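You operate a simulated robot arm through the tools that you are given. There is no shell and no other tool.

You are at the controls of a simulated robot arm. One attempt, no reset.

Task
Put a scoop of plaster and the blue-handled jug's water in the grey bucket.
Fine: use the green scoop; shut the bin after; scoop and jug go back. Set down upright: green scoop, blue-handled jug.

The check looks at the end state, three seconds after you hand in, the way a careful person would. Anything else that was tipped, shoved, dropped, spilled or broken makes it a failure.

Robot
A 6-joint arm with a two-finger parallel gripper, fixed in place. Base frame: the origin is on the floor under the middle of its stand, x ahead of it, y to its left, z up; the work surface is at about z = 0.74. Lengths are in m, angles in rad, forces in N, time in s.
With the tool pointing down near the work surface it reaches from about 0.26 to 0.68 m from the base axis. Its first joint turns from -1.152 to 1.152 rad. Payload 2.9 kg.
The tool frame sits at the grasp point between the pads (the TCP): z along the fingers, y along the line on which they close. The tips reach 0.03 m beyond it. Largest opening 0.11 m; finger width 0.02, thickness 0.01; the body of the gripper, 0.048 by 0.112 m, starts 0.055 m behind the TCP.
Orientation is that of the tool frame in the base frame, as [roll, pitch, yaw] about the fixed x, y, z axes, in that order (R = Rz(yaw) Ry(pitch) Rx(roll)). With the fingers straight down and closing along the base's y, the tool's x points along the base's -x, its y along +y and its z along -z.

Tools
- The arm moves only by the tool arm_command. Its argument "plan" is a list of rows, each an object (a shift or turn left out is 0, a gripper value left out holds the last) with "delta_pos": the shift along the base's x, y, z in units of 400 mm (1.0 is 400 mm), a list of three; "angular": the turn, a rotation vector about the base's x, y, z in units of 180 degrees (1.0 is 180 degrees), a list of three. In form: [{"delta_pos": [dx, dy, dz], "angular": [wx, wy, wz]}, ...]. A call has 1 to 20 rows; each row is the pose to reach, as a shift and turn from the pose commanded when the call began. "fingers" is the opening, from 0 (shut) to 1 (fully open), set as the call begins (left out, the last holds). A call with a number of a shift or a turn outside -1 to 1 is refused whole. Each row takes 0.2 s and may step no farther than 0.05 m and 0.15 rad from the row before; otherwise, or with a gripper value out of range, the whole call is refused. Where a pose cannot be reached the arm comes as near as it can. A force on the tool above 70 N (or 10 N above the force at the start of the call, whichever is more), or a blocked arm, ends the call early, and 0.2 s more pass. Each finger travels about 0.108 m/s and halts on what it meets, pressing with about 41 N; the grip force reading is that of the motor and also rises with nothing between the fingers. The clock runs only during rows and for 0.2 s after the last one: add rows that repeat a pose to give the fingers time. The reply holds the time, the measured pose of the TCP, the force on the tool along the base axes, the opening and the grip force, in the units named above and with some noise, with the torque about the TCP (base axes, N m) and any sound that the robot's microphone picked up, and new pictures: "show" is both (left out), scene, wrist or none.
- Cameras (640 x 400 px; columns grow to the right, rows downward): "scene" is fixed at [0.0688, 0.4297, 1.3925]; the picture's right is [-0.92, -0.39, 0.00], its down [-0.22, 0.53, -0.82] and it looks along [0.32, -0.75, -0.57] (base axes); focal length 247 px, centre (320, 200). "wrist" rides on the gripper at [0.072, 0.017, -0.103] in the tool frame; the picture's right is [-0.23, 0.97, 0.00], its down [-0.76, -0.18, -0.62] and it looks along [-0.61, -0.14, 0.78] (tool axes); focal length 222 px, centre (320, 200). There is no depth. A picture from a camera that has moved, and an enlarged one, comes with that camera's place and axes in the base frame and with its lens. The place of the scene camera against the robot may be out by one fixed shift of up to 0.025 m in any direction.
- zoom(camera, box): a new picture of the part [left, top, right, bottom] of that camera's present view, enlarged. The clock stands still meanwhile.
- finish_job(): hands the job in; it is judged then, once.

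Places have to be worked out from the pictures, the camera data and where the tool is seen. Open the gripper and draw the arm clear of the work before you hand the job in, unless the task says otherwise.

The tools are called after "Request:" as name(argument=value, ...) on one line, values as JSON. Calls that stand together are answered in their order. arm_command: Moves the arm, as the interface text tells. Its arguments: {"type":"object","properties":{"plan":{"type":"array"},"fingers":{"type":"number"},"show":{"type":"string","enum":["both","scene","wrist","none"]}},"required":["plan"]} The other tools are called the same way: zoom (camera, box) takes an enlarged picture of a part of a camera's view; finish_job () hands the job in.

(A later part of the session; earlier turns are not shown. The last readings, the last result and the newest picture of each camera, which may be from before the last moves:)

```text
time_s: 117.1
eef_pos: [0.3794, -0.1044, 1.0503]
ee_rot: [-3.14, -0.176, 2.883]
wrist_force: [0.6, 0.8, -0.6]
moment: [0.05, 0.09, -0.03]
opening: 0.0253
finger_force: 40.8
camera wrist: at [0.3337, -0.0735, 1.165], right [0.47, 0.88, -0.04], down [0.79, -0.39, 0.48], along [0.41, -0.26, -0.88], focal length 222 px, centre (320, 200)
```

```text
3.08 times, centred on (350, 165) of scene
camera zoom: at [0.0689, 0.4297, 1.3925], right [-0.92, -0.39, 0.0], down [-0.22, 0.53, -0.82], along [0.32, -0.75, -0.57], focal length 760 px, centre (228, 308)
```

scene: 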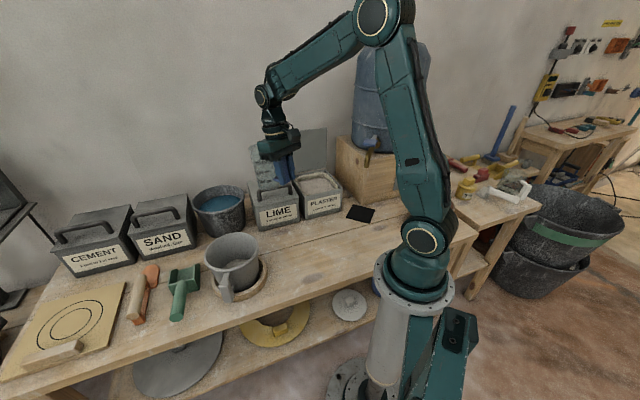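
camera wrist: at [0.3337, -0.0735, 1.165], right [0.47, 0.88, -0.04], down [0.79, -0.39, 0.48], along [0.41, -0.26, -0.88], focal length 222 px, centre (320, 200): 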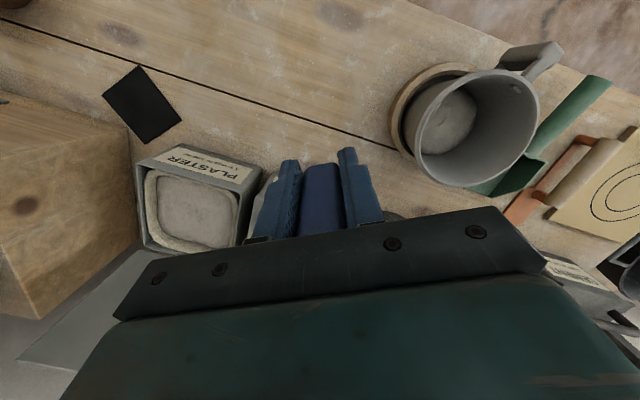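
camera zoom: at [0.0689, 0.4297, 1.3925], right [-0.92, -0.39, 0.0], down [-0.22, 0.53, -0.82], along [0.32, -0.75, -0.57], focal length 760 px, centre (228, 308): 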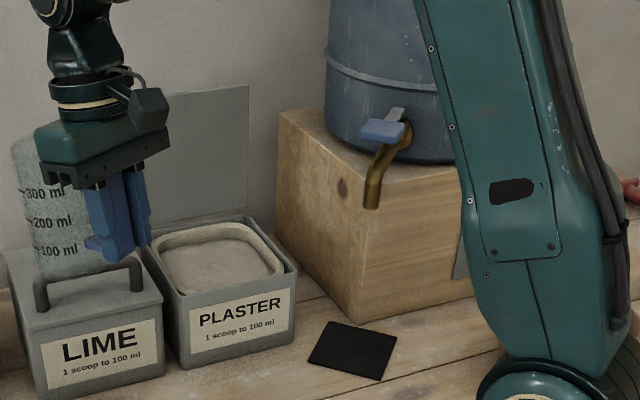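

The bin and mat are exactly where they were. The jug now hangs upright (labels level). I lower it toward the free bench spot.

Request:
arm_command(plan=[{"delta_pos": [0, 0, -0.1]}, {"delta_pos": [0, 0, -0.2]}, {"delta_pos": [0, 0, -0.3]}, {"delta_pos": [0, 0, -0.4]}, {"delta_pos": [0, 0, -0.49]}, {"delta_pos": [0, 0, -0.555]}, {"delta_pos": [0, 0, -0.555]}], show="both")

Request:
zoom(camera="scene", box=[220, 160, 340, 290])

```text
time_s: 118.7
eef_pos: [0.3808, -0.1044, 0.8301]
ee_rot: [-3.141, -0.174, 2.88]
wrist_force: [-0.4, -1.1, -1.4]
moment: [0.04, 0.09, -0.01]
opening: 0.0256
finger_force: 41.1
camera wrist: at [0.3354, -0.0737, 0.9449], right [0.47, 0.88, -0.04], down [0.78, -0.39, 0.48], along [0.41, -0.26, -0.88], focal length 222 px, centre (320, 200)
```

scene: 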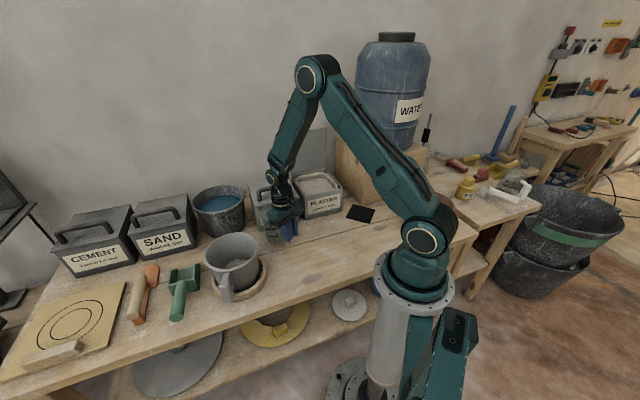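
wrist: 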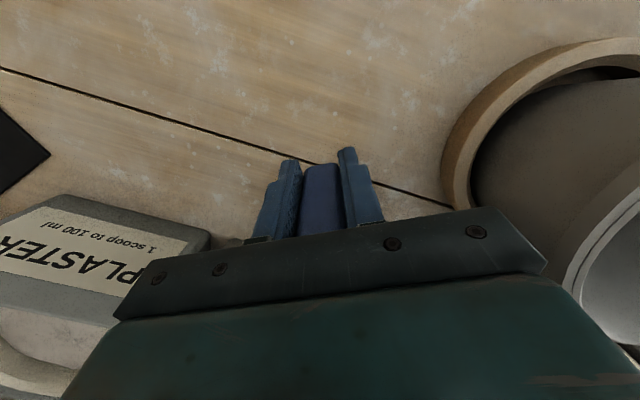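

```text
3.08 times, centred on (280, 225) of scene
camera zoom: at [0.0688, 0.4297, 1.3925], right [-0.92, -0.39, 0.0], down [-0.22, 0.53, -0.82], along [0.32, -0.75, -0.57], focal length 760 px, centre (443, 123)
```

zoom: 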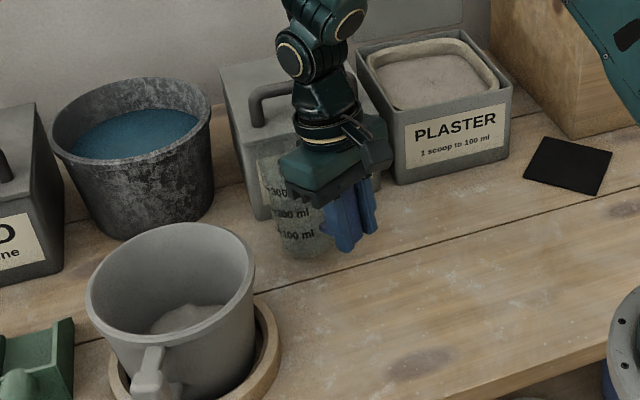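

Jug is upright a couple of centimetres above the bench, clear of the lime bin. I lower in small steps feeling for contact.

Request:
arm_command(plan=[{"delta_pos": [0, 0, -0.02]}, {"delta_pos": [0, 0, -0.035]}, {"delta_pos": [0, 0, -0.035]}], show="none")

Request:
arm_command(plan=[{"delta_pos": [0, 0, -0.006]}, {"delta_pos": [0, 0, -0.006]}], show="none")

Request:
arm_command(plan=[{"delta_pos": [0, 0, -0.006]}, {"delta_pos": [0, 0, -0.006]}], show="none")

```text
time_s: 119.5
eef_pos: [0.3822, -0.104, 0.8181]
ee_rot: [-3.14, -0.171, 2.882]
wrist_force: [-6.8, 1.6, 20.0]
moment: [-0.43, -1.62, 0.0]
opening: 0.0254
finger_force: 41.3
```

```text
time_s: 120.1
eef_pos: [0.3829, -0.104, 0.816]
ee_rot: [-3.138, -0.168, 2.882]
wrist_force: [-11.7, 3.9, 42.1]
moment: [-1.04, -3.49, -0.08]
opening: 0.0259
finger_force: 41.1
```

```text
time_s: 120.7
eef_pos: [0.3829, -0.1037, 0.8166]
ee_rot: [-3.14, -0.166, 2.882]
wrist_force: [-18.6, 5.4, 61.0]
moment: [-1.55, -5.02, -0.08]
opening: 0.0255
finger_force: 40.9
```

The base's far edge touched first (lever ≈0.107 m), so the jug is ~6° nose-down. I ease off, rotate 5.5° back, and touch down again.

Request:
arm_command(plan=[{"delta_pos": [0, 0, 0.015]}, {"delta_pos": [0, 0, 0.035], "angular": [-0.004, -0.015, 0]}, {"delta_pos": [0, 0, 0.035], "angular": [-0.0079, -0.0295, 0]}, {"delta_pos": [0, 0, 0.025], "angular": [-0.0079, -0.0295, 0]}, {"delta_pos": [0, 0, 0.015], "angular": [-0.0079, -0.0295, 0]}, {"delta_pos": [0, 0, 0.015], "angular": [-0.0079, -0.0295, 0]}], show="none")

Request:
arm_command(plan=[{"delta_pos": [0, 0, -0.006]}, {"delta_pos": [0, 0, -0.006]}], show="scene")

Request:
zoom(camera="scene", box=[250, 190, 310, 250])

```text
time_s: 122.1
eef_pos: [0.3829, -0.1051, 0.8155]
ee_rot: [-3.14, -0.078, 2.883]
wrist_force: [-0.3, -0.7, -0.9]
moment: [0.02, 0.1, 0.0]
opening: 0.0255
finger_force: 41.0
```

```text
time_s: 122.7
eef_pos: [0.3816, -0.1041, 0.814]
ee_rot: [-3.14, -0.08, 2.882]
wrist_force: [0.1, 0.1, -1.9]
moment: [0.03, 0.07, -0.03]
opening: 0.0256
finger_force: 41.2
```

scene: 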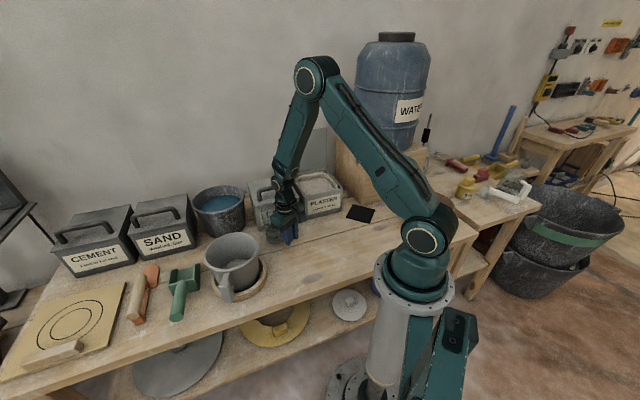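

```text
6.67 times, centred on (280, 220) of scene
camera zoom: at [0.0688, 0.4297, 1.3925], right [-0.92, -0.39, 0.0], down [-0.22, 0.53, -0.82], along [0.32, -0.75, -0.57], focal length 1647 px, centre (587, 67)
```

zoom: 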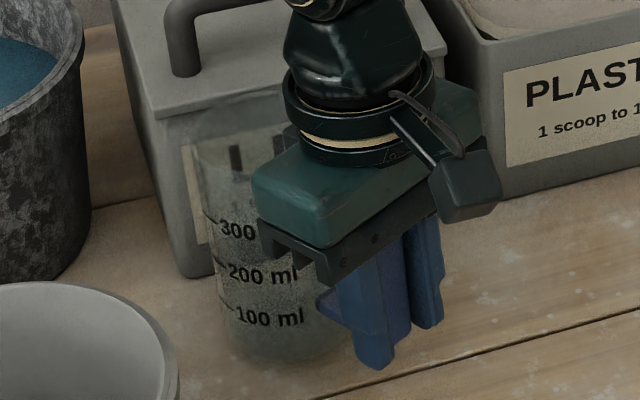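

Now level with no contact at z 0.814; I continue down in 2.4 mm steps.

Request:
arm_command(plan=[{"delta_pos": [0, 0, -0.006]}, {"delta_pos": [0, 0, -0.006]}], show="none")

Request:
arm_command(plan=[{"delta_pos": [0, 0, -0.005]}, {"delta_pos": [0, 0, -0.005]}], show="none")

```text
time_s: 123.3
eef_pos: [0.3821, -0.104, 0.8112]
ee_rot: [-3.14, -0.078, 2.881]
wrist_force: [-0.3, 1.1, -1.0]
moment: [0.04, 0.07, 0.01]
opening: 0.0256
finger_force: 41.0
```

```text
time_s: 123.9
eef_pos: [0.3833, -0.1033, 0.8102]
ee_rot: [-3.14, -0.078, 2.881]
wrist_force: [-0.2, -0.1, -0.9]
moment: [0.0, 0.1, -0.01]
opening: 0.0255
finger_force: 40.8
```

Request:
arm_command(plan=[{"delta_pos": [0, 0, -0.005]}, {"delta_pos": [0, 0, -0.005]}], show="none")

Request:
arm_command(plan=[{"delta_pos": [0, 0, -0.005]}, {"delta_pos": [0, 0, -0.005]}], show="none")

```text
time_s: 124.5
eef_pos: [0.382, -0.102, 0.8073]
ee_rot: [-3.14, -0.078, 2.882]
wrist_force: [1.1, 0.1, -0.9]
moment: [0.04, 0.09, 0.0]
opening: 0.0257
finger_force: 41.2
```

```text
time_s: 125.1
eef_pos: [0.3825, -0.1042, 0.8067]
ee_rot: [-3.141, -0.079, 2.881]
wrist_force: [-0.2, 0.7, 2.2]
moment: [-0.02, -0.23, 0.07]
opening: 0.0257
finger_force: 40.9
```

Light contact (3 N) at z≈0.806 — the jug is level within a degree or two. I open the fingers to let it stand.

Request:
arm_command(plan=[{"delta_pos": [0, 0, 0]}, {"delta_pos": [0, 0, 0]}, {"delta_pos": [0, 0, 0]}], fingers=0.7, show="both")

Request:
zoom(camera="scene", box=[250, 190, 310, 250])

```text
time_s: 125.9
eef_pos: [0.3825, -0.1046, 0.8068]
ee_rot: [-3.137, -0.078, 2.883]
wrist_force: [-0.5, -0.8, -0.2]
moment: [-0.02, 0.01, 0.03]
opening: 0.0771
finger_force: 0.1
camera wrist: at [0.3257, -0.0708, 0.9153], right [0.47, 0.88, -0.02], down [0.74, -0.38, 0.56], along [0.49, -0.28, -0.83], focal length 222 px, centre (320, 200)
```

scene: 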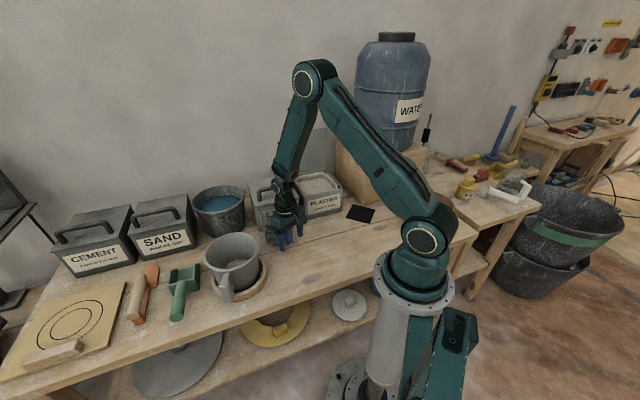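
wrist: 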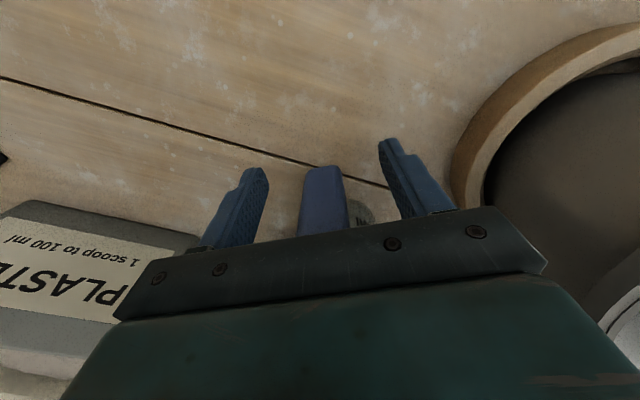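

```text
6.67 times, centred on (280, 220) of scene
camera zoom: at [0.0688, 0.4297, 1.3925], right [-0.92, -0.39, 0.0], down [-0.22, 0.53, -0.82], along [0.32, -0.75, -0.57], focal length 1647 px, centre (587, 67)
```

zoom: 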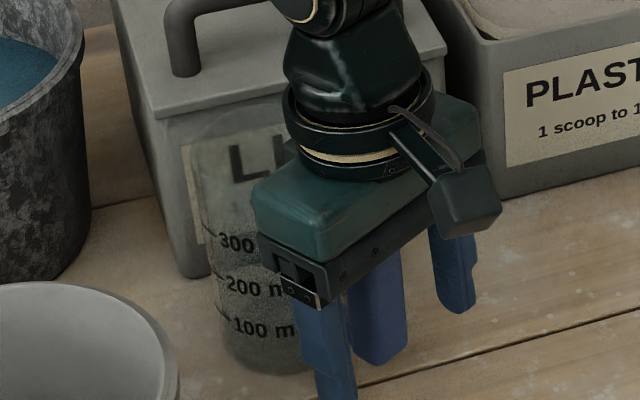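

The jug stands on its own. To return it I'll regrip with only 20° lean (allows a straight-in approach away from the bin's corner). I tilt the open gripper about the handle to 20°.

Request:
arm_command(plan=[{"delta_pos": [0, 0, 0.004], "angular": [-0.0088, -0.0329, 0]}, {"delta_pos": [0, 0, 0.008], "angular": [-0.0176, -0.0658, 0]}, {"delta_pos": [0, 0, 0.008], "angular": [-0.0263, -0.0986, 0]}, {"delta_pos": [0, 0, 0.008], "angular": [-0.0351, -0.1315, 0]}, {"delta_pos": [0, 0, 0.008], "angular": [-0.0351, -0.1315, 0]}], show="wrist")

Request:
zoom(camera="scene", box=[250, 180, 320, 250])

```text
time_s: 127.1
eef_pos: [0.3819, -0.103, 0.8087]
ee_rot: [-3.139, 0.349, 2.882]
wrist_force: [0.3, 0.5, -0.5]
moment: [0.04, -0.01, 0.0]
opening: 0.077
finger_force: 0.0
camera wrist: at [0.2874, -0.0608, 0.8819], right [0.46, 0.89, 0.08], down [0.44, -0.3, 0.85], along [0.77, -0.35, -0.53], focal length 222 px, centre (320, 200)
```

wrist: 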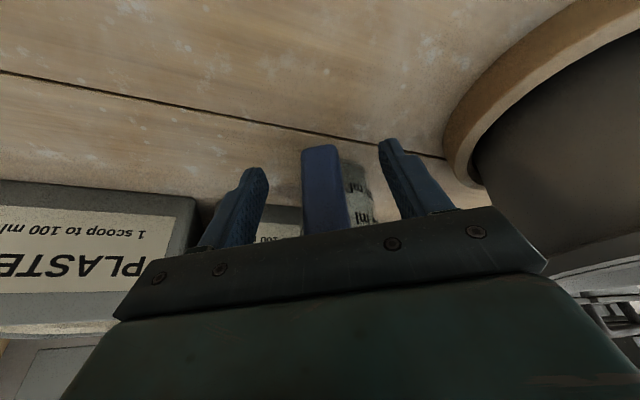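

```text
5.71 times, centred on (285, 215) of scene
camera zoom: at [0.0688, 0.4297, 1.3925], right [-0.92, -0.39, 0.0], down [-0.22, 0.53, -0.82], along [0.32, -0.75, -0.57], focal length 1412 px, centre (520, 114)
```

zoom: 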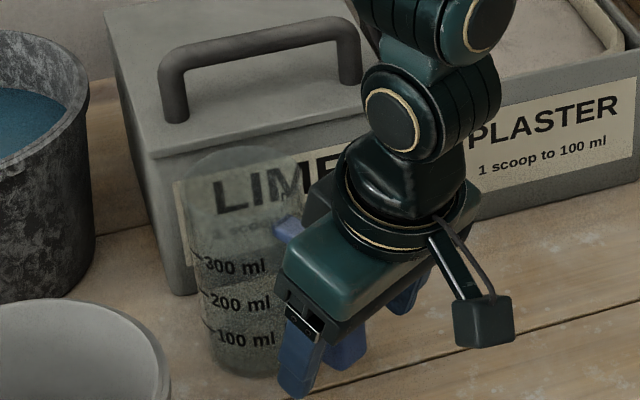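

The bar is centred between the pads. Closing again.

Request:
arm_command(plan=[{"delta_pos": [0, 0, 0]}, {"delta_pos": [0, 0, 0]}, {"delta_pos": [0, 0, 0]}, {"delta_pos": [0, 0, 0]}], fingers=0, show="none")

Request:
arm_command(plan=[{"delta_pos": [0, 0, 0.02]}, {"delta_pos": [0, 0, 0.06]}, {"delta_pos": [0, 0, 0.14]}, {"delta_pos": [0, 0, 0.24]}, {"delta_pos": [0, 0, 0.34]}, {"delta_pos": [0, 0, 0.42]}, {"delta_pos": [0, 0, 0.48]}, {"delta_pos": [0, 0, 0.48]}], show="both")

Request:
zoom(camera="scene", box=[230, 150, 320, 240])

```text
time_s: 128.1
eef_pos: [0.3808, -0.104, 0.8096]
ee_rot: [-3.139, 0.351, 2.881]
wrist_force: [-0.4, -0.1, 0.6]
moment: [0.09, -0.04, 0.01]
opening: 0.0256
finger_force: 40.4
```

```text
time_s: 129.9
eef_pos: [0.38, -0.1051, 1.0027]
ee_rot: [-3.139, 0.347, 2.881]
wrist_force: [0.2, 0.6, -1.3]
moment: [0.05, 0.08, -0.02]
opening: 0.0254
finger_force: 41.5
camera wrist: at [0.2858, -0.0619, 1.076], right [0.46, 0.89, 0.08], down [0.44, -0.3, 0.85], along [0.77, -0.35, -0.53], focal length 222 px, centre (320, 200)
```

scene: 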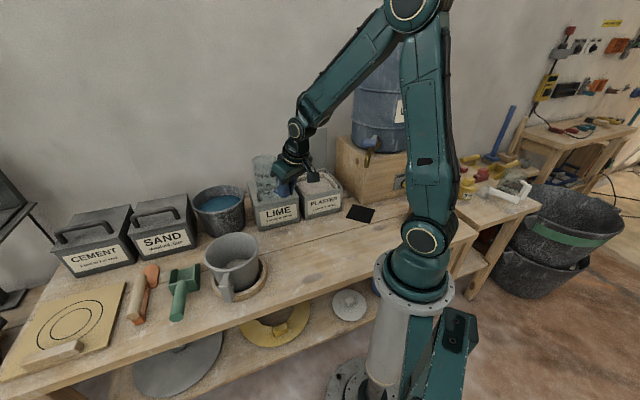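
wrist: 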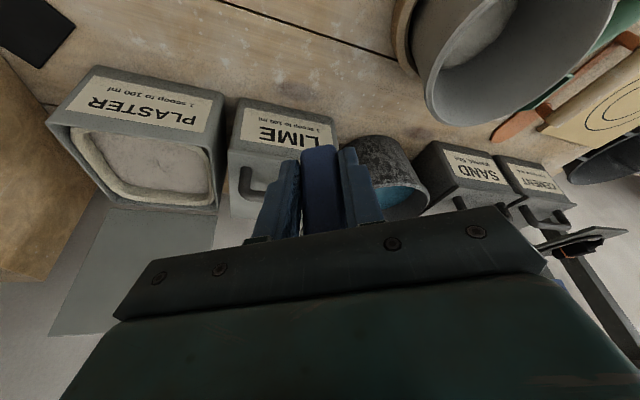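

```text
4.44 times, centred on (275, 195) of scene
camera zoom: at [0.0688, 0.4297, 1.3925], right [-0.92, -0.39, 0.0], down [-0.22, 0.53, -0.82], along [0.32, -0.75, -0.57], focal length 1098 px, centre (520, 222)
```

zoom: 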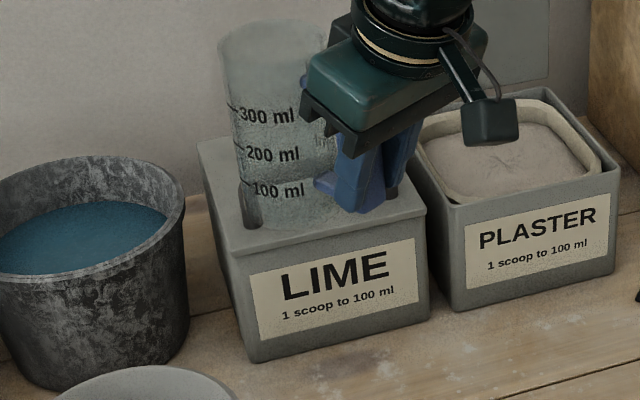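

Jug is regripped upright at 20° lean. I carry it to a waypoint in front of the tap, well clear of both the spout and the bin's corner.

Request:
arm_command(plan=[{"delta_pos": [-0.05, -0.049, 0], "angular": [0, 0, -0.034]}, {"delta_pos": [-0.115, -0.112, 0], "angular": [0, 0, -0.078]}, {"delta_pos": [-0.18, -0.175, 0], "angular": [0, 0, -0.122]}, {"delta_pos": [-0.245, -0.238, 0], "angular": [0, 0, -0.166]}, {"delta_pos": [-0.31, -0.3, 0], "angular": [0, 0, -0.21]}, {"delta_pos": [-0.375, -0.364, 0], "angular": [0, 0, -0.253]}, {"delta_pos": [-0.425, -0.4125, 0], "angular": [0, 0, -0.2865]}, {"delta_pos": [-0.425, -0.4125, 0], "angular": [0, 0, -0.2865]}], show="both")

Request:
zoom(camera="scene", box=[310, 100, 410, 230])

Request:
zoom(camera="wrist", box=[180, 0, 460, 200])

```text
time_s: 131.7
eef_pos: [0.2109, -0.2672, 1.0005]
ee_rot: [-3.138, 0.349, 1.98]
wrist_force: [-1.1, -1.0, -0.6]
moment: [0.07, 0.05, 0.03]
opening: 0.0256
finger_force: 40.8
camera wrist: at [0.1872, -0.1665, 1.0734], right [0.98, 0.19, 0.08], down [0.04, -0.53, 0.85], along [0.2, -0.83, -0.53], focal length 222 px, centre (320, 200)
```

scene: 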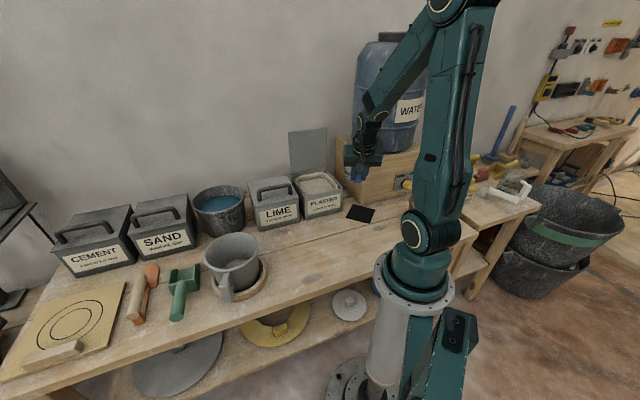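
wrist: 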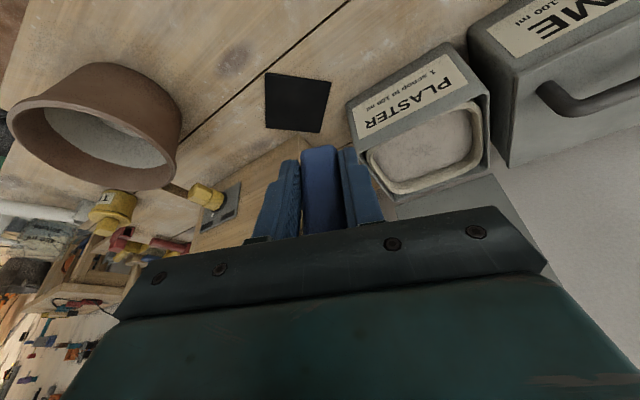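

```text
3.08 times, centred on (360, 165) of scene
camera zoom: at [0.0688, 0.4297, 1.3925], right [-0.92, -0.39, 0.0], down [-0.22, 0.53, -0.82], along [0.32, -0.75, -0.57], focal length 760 px, centre (197, 308)
```

zoom: 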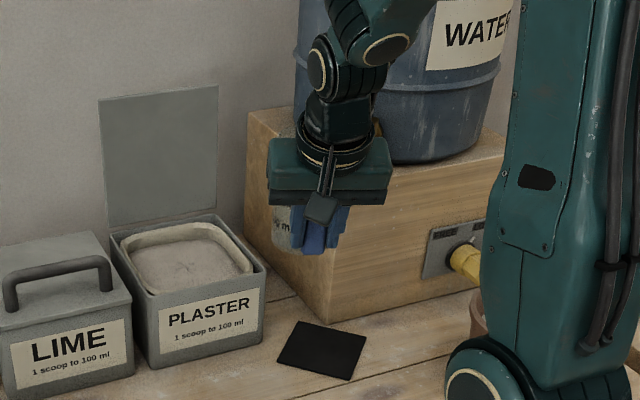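

```text
2.00 times, centred on (320, 100) of wrist
camera zoom: at [0.1872, -0.1665, 1.0734], right [0.98, 0.19, 0.08], down [0.04, -0.53, 0.85], along [0.2, -0.83, -0.53], focal length 444 px, centre (320, 400)
```

zoom: 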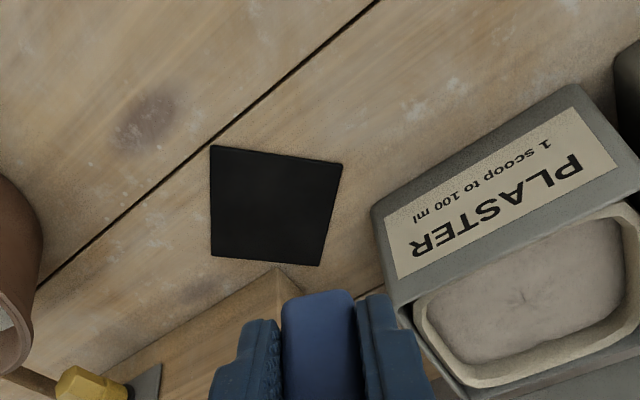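

With the mat now measured at (0.218, −0.399) I see the jug's axis sits ~77 mm from the grip, which explains the corner contact. At this waypoint there is ≥2 cm to the spout and ~4 cm to the bin. I descend to 3.5 cm above placement height.

Request:
arm_command(plan=[{"delta_pos": [0, 0, -0.08]}, {"delta_pos": [0, 0, -0.16]}, {"delta_pos": [0, 0, -0.24]}, {"delta_pos": [0, 0, -0.31]}, {"delta_pos": [0, 0, -0.36]}, {"delta_pos": [0, 0, -0.379]}, {"delta_pos": [0, 0, -0.379]}], show="both")

Request:
zoom(camera="scene", box=[310, 100, 410, 230])

```text
time_s: 133.3
eef_pos: [0.2124, -0.2683, 0.8492]
ee_rot: [-3.137, 0.349, 1.981]
wrist_force: [-0.2, -0.2, -0.1]
moment: [0.08, 0.02, -0.02]
opening: 0.0258
finger_force: 40.4
camera wrist: at [0.1878, -0.1669, 0.9211], right [0.98, 0.19, 0.08], down [0.04, -0.53, 0.85], along [0.2, -0.83, -0.53], focal length 222 px, centre (320, 200)
```

scene: 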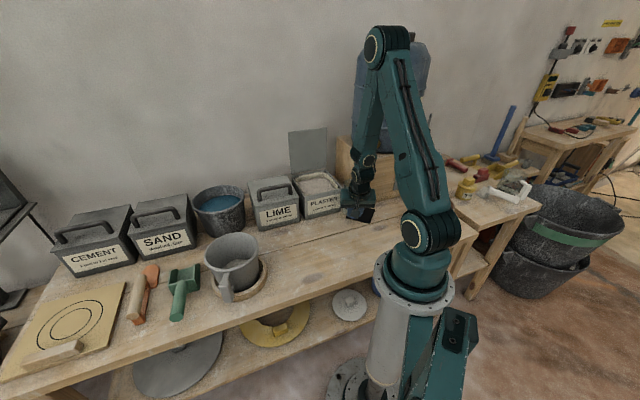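
wrist: 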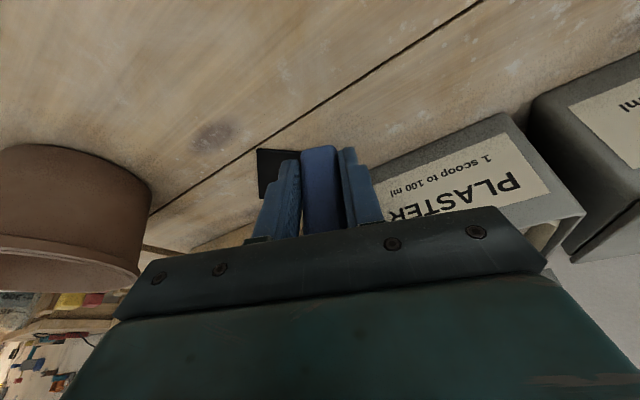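

```text
3.08 times, centred on (360, 165) of scene
camera zoom: at [0.0688, 0.4297, 1.3925], right [-0.92, -0.39, 0.0], down [-0.22, 0.53, -0.82], along [0.32, -0.75, -0.57], focal length 760 px, centre (197, 308)
```

zoom: 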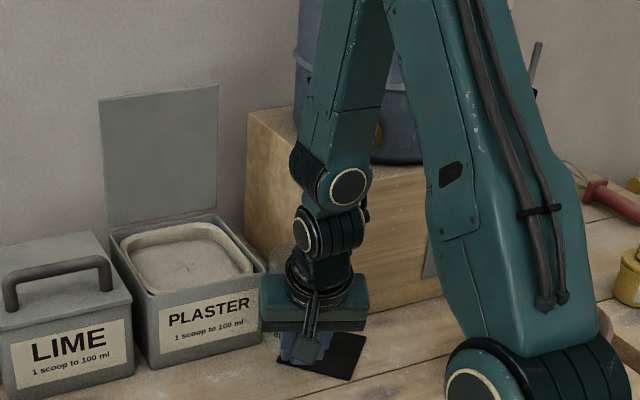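

Clear. I slide the jug straight in over the mat at this height.

Request:
arm_command(plan=[{"delta_pos": [-0.012, -0.029, 0]}, {"delta_pos": [-0.028, -0.066, 0]}, {"delta_pos": [-0.044, -0.105, 0]}, {"delta_pos": [-0.057, -0.136, 0]}, {"delta_pos": [-0.0638, -0.1512, 0]}, {"delta_pos": [-0.0638, -0.1512, 0]}], show="wrist")

Request:
arm_command(plan=[{"delta_pos": [0, 0, 0]}], show="none")

Request:
zoom(camera="wrist", box=[220, 60, 440, 240])

```text
time_s: 134.7
eef_pos: [0.1879, -0.3295, 0.8494]
ee_rot: [-3.137, 0.35, 1.982]
wrist_force: [-0.7, -0.6, -0.4]
moment: [0.05, 0.01, -0.02]
opening: 0.0255
finger_force: 40.9
camera wrist: at [0.1618, -0.2274, 0.9223], right [0.98, 0.19, 0.08], down [0.04, -0.53, 0.85], along [0.2, -0.83, -0.53], focal length 222 px, centre (320, 200)
```

wrist: 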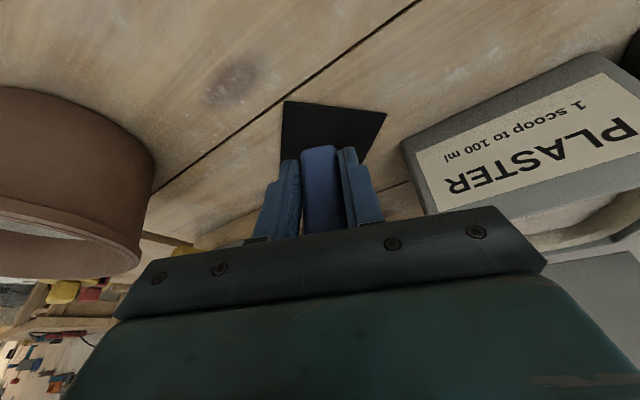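

```text
time_s: 135.1
eef_pos: [0.1856, -0.3285, 0.8511]
ee_rot: [-3.138, 0.35, 1.982]
wrist_force: [-1.5, -1.1, -0.5]
moment: [0.08, 0.03, 0.0]
opening: 0.0252
finger_force: 41.4
```

```text
2.22 times, centred on (330, 150) of wrist
camera zoom: at [0.1618, -0.2273, 0.9223], right [0.98, 0.19, 0.08], down [0.04, -0.53, 0.85], along [0.2, -0.83, -0.53], focal length 494 px, centre (298, 311)
```

zoom: 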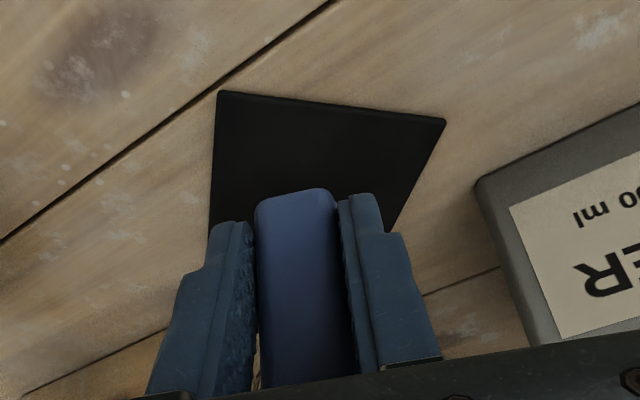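

In place over the mat. I lower to near contact and then in small steps.

Request:
arm_command(plan=[{"delta_pos": [0, 0, -0.03]}, {"delta_pos": [0, 0, -0.06]}, {"delta_pos": [0, 0, -0.078]}, {"delta_pos": [0, 0, -0.078]}], show="none")

Request:
arm_command(plan=[{"delta_pos": [0, 0, -0.006]}, {"delta_pos": [0, 0, -0.006]}], show="none")

```text
time_s: 136.1
eef_pos: [0.187, -0.3283, 0.8176]
ee_rot: [-3.139, 0.35, 1.981]
wrist_force: [0.5, -0.1, -1.0]
moment: [0.07, 0.04, -0.02]
opening: 0.0256
finger_force: 40.6
```

```text
time_s: 136.7
eef_pos: [0.1876, -0.327, 0.8152]
ee_rot: [-3.138, 0.347, 1.981]
wrist_force: [-0.9, 0.4, -0.7]
moment: [0.03, 0.02, 0.01]
opening: 0.0256
finger_force: 40.4
```

Request:
arm_command(plan=[{"delta_pos": [0, 0, -0.005]}, {"delta_pos": [0, 0, -0.005]}], show="none")

Request:
arm_command(plan=[{"delta_pos": [0, 0, -0.004]}, {"delta_pos": [0, 0, -0.004]}], show="none")

```text
time_s: 137.3
eef_pos: [0.1867, -0.3275, 0.8134]
ee_rot: [-3.14, 0.35, 1.982]
wrist_force: [-4.0, 7.3, 13.3]
moment: [-0.43, -0.54, 0.11]
opening: 0.0255
finger_force: 41.0
```

```text
time_s: 137.9
eef_pos: [0.1853, -0.3282, 0.8127]
ee_rot: [-3.141, 0.351, 1.981]
wrist_force: [-3.5, 12.0, 26.0]
moment: [-0.94, -0.64, 0.11]
opening: 0.0255
finger_force: 40.6
```

Flat contact on the mat (lever ≈76 mm = jug axis). I ease off a millimetre and release.

Request:
arm_command(plan=[{"delta_pos": [0, 0, 0.004]}, {"delta_pos": [0, 0, 0.004]}], show="none")

Request:
arm_command(plan=[{"delta_pos": [0, 0, 0]}, {"delta_pos": [0, 0, 0]}, {"delta_pos": [0, 0, 0]}], fingers=0.7, show="wrist")

```text
time_s: 138.5
eef_pos: [0.1863, -0.3285, 0.8124]
ee_rot: [-3.141, 0.348, 1.982]
wrist_force: [3.3, 4.5, 8.3]
moment: [-0.16, -0.39, 0.31]
opening: 0.0257
finger_force: 40.5
```

```text
time_s: 139.3
eef_pos: [0.187, -0.328, 0.8144]
ee_rot: [-3.137, 0.347, 1.981]
wrist_force: [-0.2, 1.1, -0.1]
moment: [0.02, 0.0, 0.01]
opening: 0.0771
finger_force: 0.1
camera wrist: at [0.1613, -0.227, 0.8863], right [0.98, 0.19, 0.07], down [0.04, -0.53, 0.85], along [0.2, -0.83, -0.53], focal length 222 px, centre (320, 200)
```

wrist: 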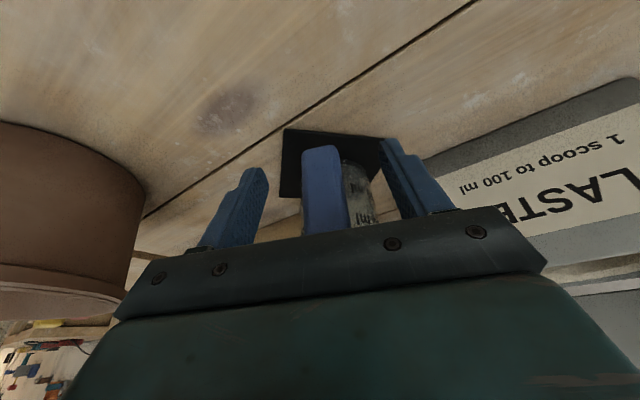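

The jug stands on its mat. I rise straight up and check it.

Request:
arm_command(plan=[{"delta_pos": [0, 0, 0.05]}, {"delta_pos": [0, 0, 0.12]}, {"delta_pos": [0, 0, 0.2]}, {"delta_pos": [0, 0.01, 0.3]}, {"delta_pos": [0.01, 0.03, 0.4]}, {"delta_pos": [0.03, 0.06, 0.5]}, {"delta_pos": [0.05, 0.1, 0.58]}, {"delta_pos": [0.08, 0.15, 0.6]}, {"delta_pos": [0.08, 0.15, 0.6]}], show="both")

Request:
zoom(camera="scene", box=[330, 140, 400, 230])

Request:
zoom(camera="wrist", box=[200, 0, 460, 200])

```text
time_s: 141.3
eef_pos: [0.2184, -0.2714, 1.0564]
ee_rot: [-3.138, 0.349, 1.982]
wrist_force: [1.2, -0.3, -0.9]
moment: [-0.02, 0.0, -0.01]
opening: 0.077
finger_force: 0.0
camera wrist: at [0.194, -0.1702, 1.1284], right [0.98, 0.19, 0.07], down [0.04, -0.53, 0.85], along [0.2, -0.83, -0.53], focal length 222 px, centre (320, 200)
```

scene: 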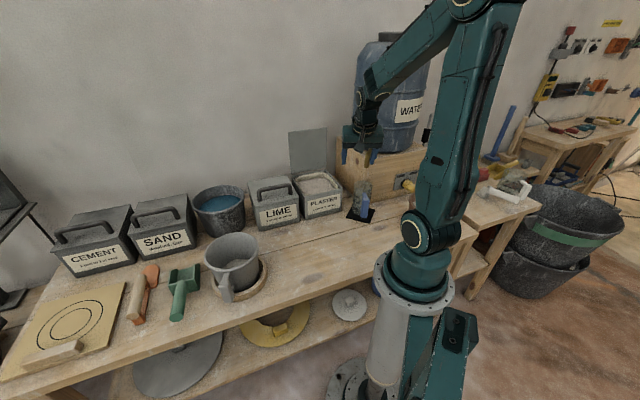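
wrist: 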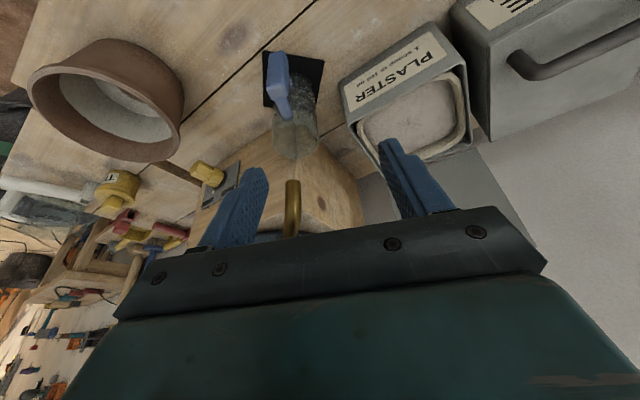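

```text
4.44 times, centred on (365, 185) of scene
camera zoom: at [0.0688, 0.4297, 1.3925], right [-0.92, -0.39, 0.0], down [-0.22, 0.53, -0.82], along [0.32, -0.75, -0.57], focal length 1098 px, centre (120, 267)
```

zoom: 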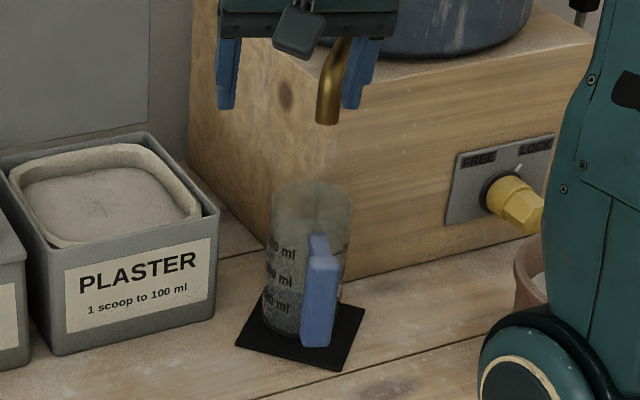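

```text
2.00 times, centred on (330, 100) of wrist
camera zoom: at [0.194, -0.1702, 1.1284], right [0.98, 0.19, 0.07], down [0.04, -0.53, 0.85], along [0.2, -0.83, -0.53], focal length 444 px, centre (300, 400)
```

zoom: 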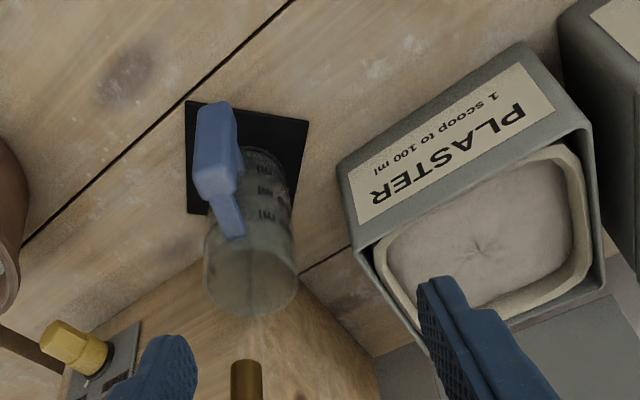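

The jug is back on its mat, upright and empty. Now the lid: I move in front of the open plaster bin to measure the lid's top edge.

Request:
arm_command(plan=[{"delta_pos": [0.06, -0.02, 0.05], "angular": [0, 0, 0.019]}, {"delta_pos": [0.14, -0.055, 0.09], "angular": [0, 0, 0.043]}, {"delta_pos": [0.22, -0.095, 0.109], "angular": [0, 0, 0.067]}, {"delta_pos": [0.3, -0.135, 0.109], "angular": [0, 0, 0.092]}, {"delta_pos": [0.379, -0.1715, 0.109], "angular": [0, 0, 0.1158]}, {"delta_pos": [0.379, -0.1715, 0.109], "angular": [0, 0, 0.1158]}], fingers=0, show="both")

Request:
zoom(camera="wrist", box=[160, 40, 480, 230])

Request:
zoom(camera="scene", box=[280, 110, 350, 200])

```text
time_s: 142.7
eef_pos: [0.3699, -0.3398, 1.1002]
ee_rot: [-3.14, 0.348, 2.347]
wrist_force: [0.3, 0.1, 0.2]
moment: [0.0, 0.02, -0.02]
opening: 0.0
finger_force: 37.8
camera wrist: at [0.3107, -0.2544, 1.1728], right [0.85, 0.53, 0.08], down [0.23, -0.48, 0.85], along [0.48, -0.7, -0.53], focal length 222 px, centre (320, 200)
```

scene: 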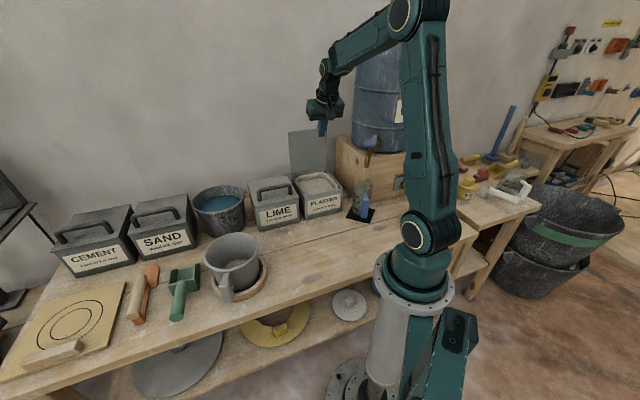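
wrist: 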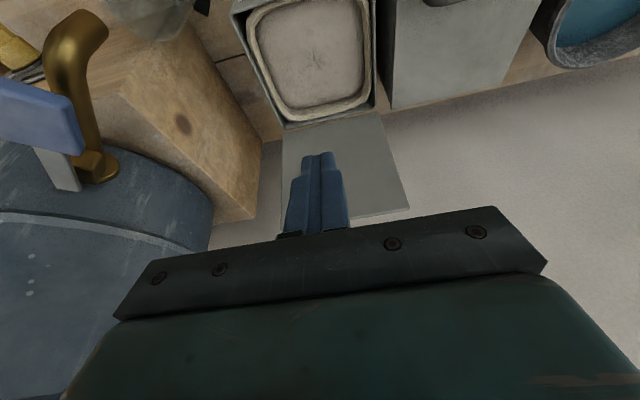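

```text
2.00 times, centred on (320, 135) of wrist
camera zoom: at [0.3107, -0.2544, 1.1728], right [0.85, 0.53, 0.08], down [0.23, -0.48, 0.85], along [0.48, -0.7, -0.53], focal length 444 px, centre (320, 330)
```

zoom: 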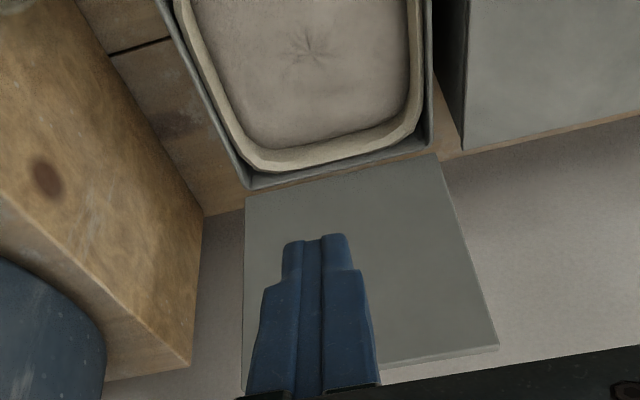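

```text
4.44 times, centred on (315, 155) of scene
camera zoom: at [0.0688, 0.4297, 1.3925], right [-0.92, -0.39, 0.0], down [-0.22, 0.53, -0.82], along [0.32, -0.75, -0.57], focal length 1098 px, centre (342, 400)
```

zoom: 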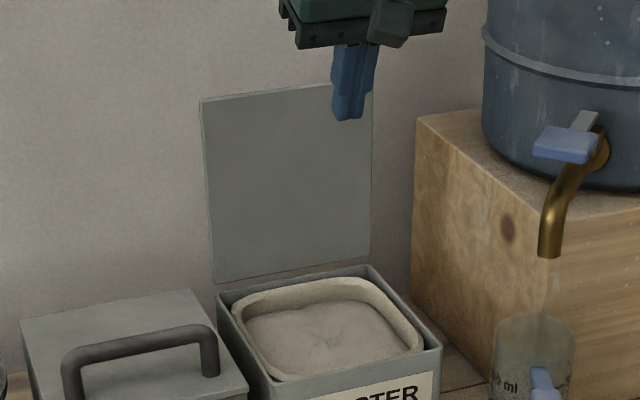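

Lid's top edge is at ≈0.112 m behind the bin centre, z≈1.04, leaning 8° back; the wall is ~0.2 m behind, so closed fingers fit behind it. I go over the lid with the fingers closed and 25° lean.

Request:
arm_command(plan=[{"delta_pos": [0.062, -0.063, 0.0], "angular": [-0.0033, -0.0033, 0]}, {"delta_pos": [0.124, -0.126, 0.0], "angular": [-0.0066, -0.0065, 0]}, {"delta_pos": [0.186, -0.19, 0.0], "angular": [-0.0099, -0.0098, 0]}, {"delta_pos": [0.248, -0.253, 0.0], "angular": [-0.0132, -0.013, 0]}, {"delta_pos": [0.31, -0.316, -0.01], "angular": [-0.0165, -0.0163, 0]}, {"delta_pos": [0.371, -0.379, -0.025], "angular": [-0.0198, -0.0195, 0]}, {"delta_pos": [0.371, -0.379, -0.025], "angular": [-0.0198, -0.0195, 0]}], show="both")

Request:
zoom(camera="scene", box=[270, 90, 360, 200])

Request:
zoom(camera="wrist", box=[200, 40, 440, 230])

```text
time_s: 144.3
eef_pos: [0.5208, -0.4912, 1.0876]
ee_rot: [-3.14, 0.433, 2.343]
wrist_force: [-0.2, -0.4, -0.9]
moment: [0.01, 0.03, 0.02]
opening: 0.0
finger_force: 37.8
camera wrist: at [0.4574, -0.4015, 1.1512], right [0.84, 0.53, 0.09], down [0.17, -0.43, 0.89], along [0.51, -0.73, -0.45], focal length 222 px, centre (320, 200)
```

scene: 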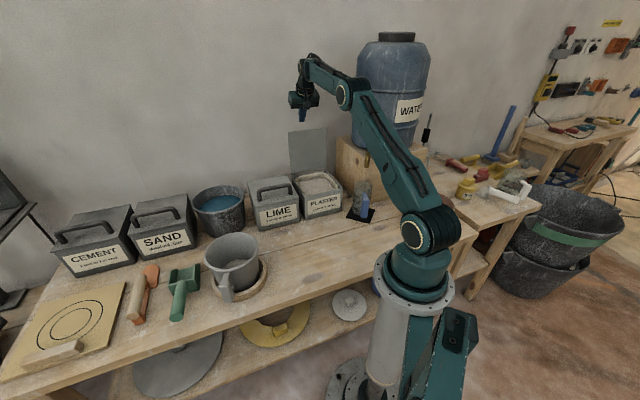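
wrist: 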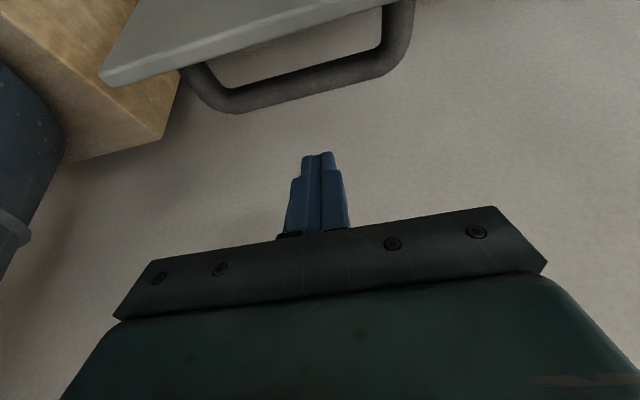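

```text
3.64 times, centred on (315, 145) of scene
camera zoom: at [0.0688, 0.4297, 1.3925], right [-0.92, -0.39, 0.0], down [-0.22, 0.53, -0.82], along [0.32, -0.75, -0.57], focal length 898 px, centre (338, 400)
```

zoom: 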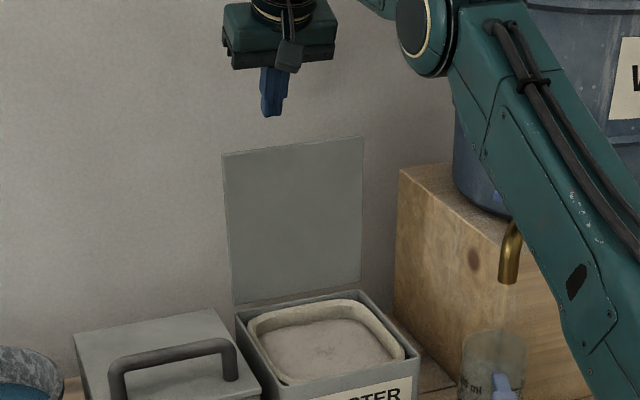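

```text
2.11 times, centred on (320, 135) of wrist
camera zoom: at [0.4574, -0.4015, 1.1512], right [0.84, 0.53, 0.09], down [0.17, -0.43, 0.89], along [0.51, -0.73, -0.45], focal length 468 px, centre (320, 337)
```

zoom: 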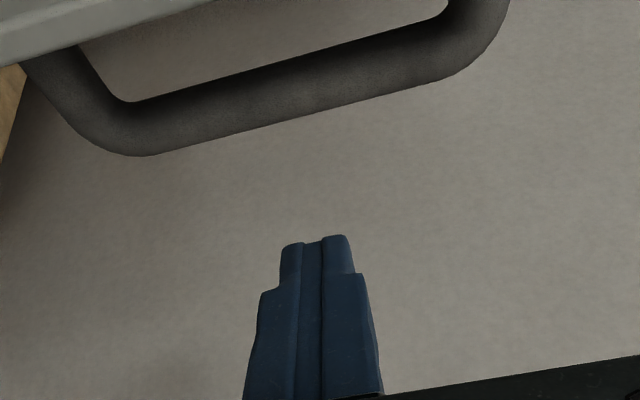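

The lid's handle runs along its top edge on the back side (bar ≈0.135 m behind centre, z≈1.02). I'll hook the closed fingers behind that bar: shift 15 mm outward, then lower behind it.

Request:
arm_command(plan=[{"delta_pos": [0.0263, -0.0268, 0]}, {"delta_pos": [0.0263, -0.0268, -0.04]}, {"delta_pos": [0.0263, -0.0268, -0.08]}, {"delta_pos": [0.0263, -0.0268, -0.12]}, {"delta_pos": [0.0263, -0.0268, -0.12]}], show="both")

Request:
zoom(camera="wrist", box=[160, 0, 480, 220])

Request:
zoom(camera="scene", box=[270, 90, 360, 200])

```text
time_s: 145.5
eef_pos: [0.5285, -0.5, 1.0393]
ee_rot: [-3.14, 0.438, 2.343]
wrist_force: [0.2, 0.4, 0.3]
moment: [0.0, 0.01, -0.01]
opening: 0.0
finger_force: 37.4
camera wrist: at [0.4657, -0.4103, 1.1027], right [0.84, 0.53, 0.09], down [0.17, -0.43, 0.89], along [0.51, -0.73, -0.45], focal length 222 px, centre (320, 200)
```

scene: 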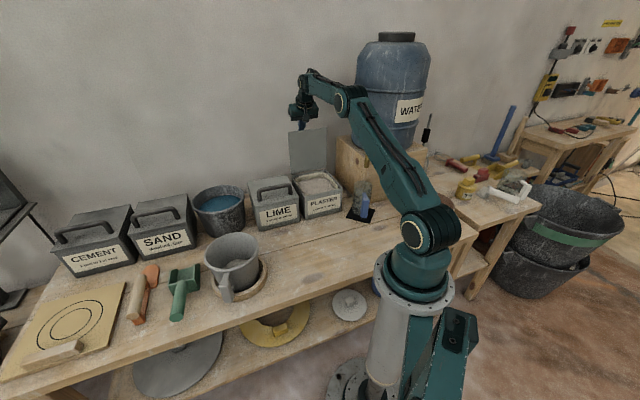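
wrist: 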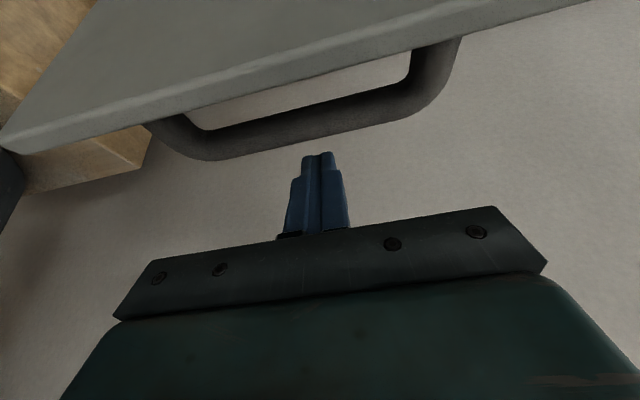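

```text
1.82 times, centred on (320, 110) of wrist
camera zoom: at [0.4657, -0.4103, 1.1027], right [0.84, 0.53, 0.09], down [0.17, -0.43, 0.89], along [0.51, -0.73, -0.45], focal length 404 px, centre (320, 364)
```

zoom: 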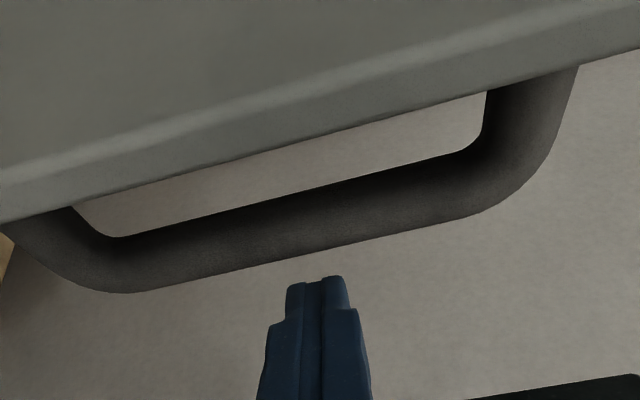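

```text
3.64 times, centred on (315, 145) of scene
camera zoom: at [0.0688, 0.4297, 1.3925], right [-0.92, -0.39, 0.0], down [-0.22, 0.53, -0.82], along [0.32, -0.75, -0.57], focal length 898 px, centre (338, 400)
```

zoom: 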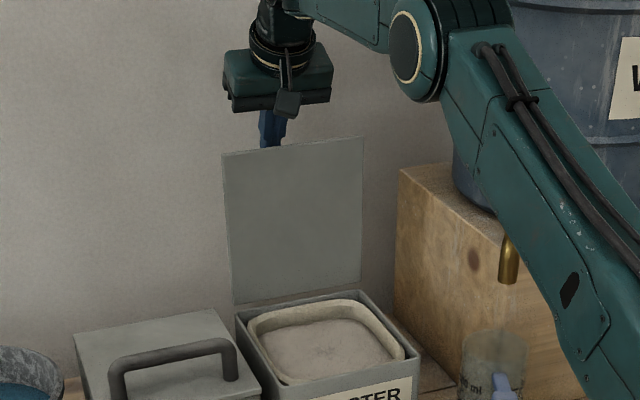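

The fingertips are behind the handle bar with ~1 cm gap. I lower 2 cm more, then draw slowly toward the robot.

Request:
arm_command(plan=[{"delta_pos": [0, 0, -0.025]}, {"delta_pos": [0, 0, -0.05]}, {"delta_pos": [0, 0, -0.05]}], show="none")

Request:
arm_command(plan=[{"delta_pos": [-0.0175, 0.0179, 0]}, {"delta_pos": [-0.035, 0.0357, 0.0]}, {"delta_pos": [-0.0525, 0.0536, 0.0]}, {"delta_pos": [-0.07, 0.0714, 0.0]}, {"delta_pos": [-0.07, 0.0714, 0.0]}], show="both")

Request:
zoom(camera="scene", box=[270, 90, 360, 200])

```text
time_s: 146.3
eef_pos: [0.5288, -0.4999, 1.0189]
ee_rot: [-3.14, 0.436, 2.345]
wrist_force: [0.1, -0.6, 0.4]
moment: [0.03, 0.0, 0.02]
opening: 0.0002
finger_force: 37.6
```

```text
time_s: 147.5
eef_pos: [0.4997, -0.4721, 1.0208]
ee_rot: [-3.141, 0.438, 2.343]
wrist_force: [0.2, -2.1, 1.0]
moment: [-0.01, -0.02, -0.02]
opening: 0.0001
finger_force: 37.2
camera wrist: at [0.4363, -0.3816, 1.0839], right [0.84, 0.53, 0.09], down [0.17, -0.43, 0.89], along [0.51, -0.73, -0.45], focal length 222 px, centre (320, 200)
```

scene: 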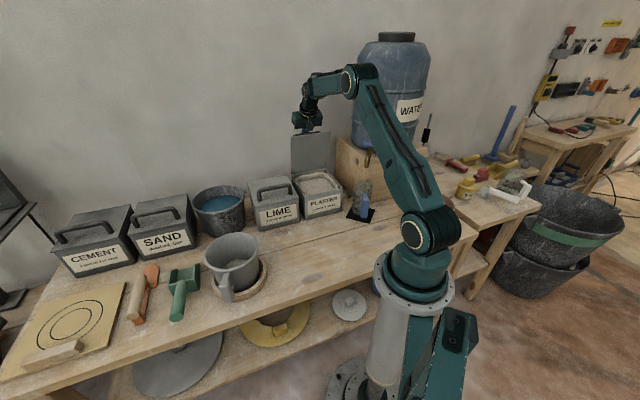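
wrist: 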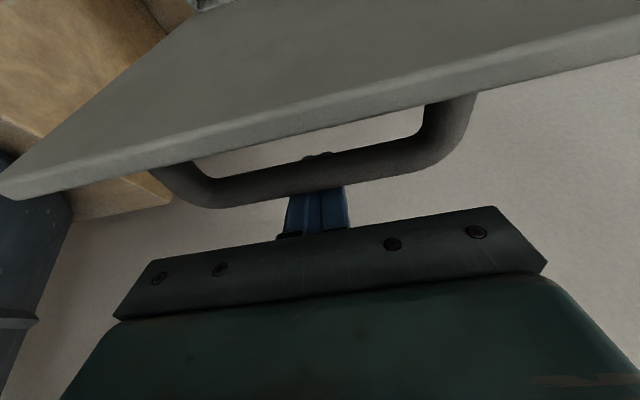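

```text
3.64 times, centred on (315, 145) of scene
camera zoom: at [0.0688, 0.4297, 1.3925], right [-0.92, -0.39, 0.0], down [-0.22, 0.53, -0.82], along [0.32, -0.75, -0.57], focal length 898 px, centre (338, 400)
```

zoom: 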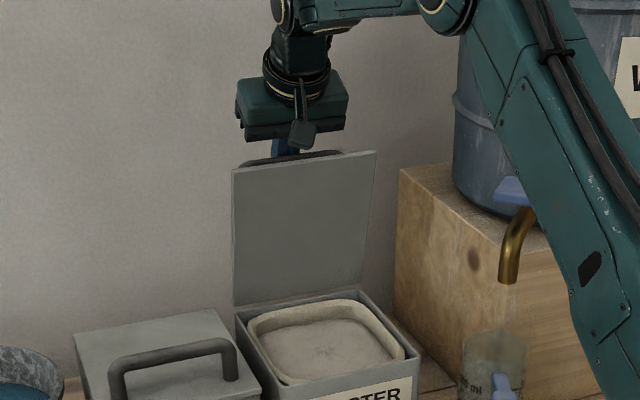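

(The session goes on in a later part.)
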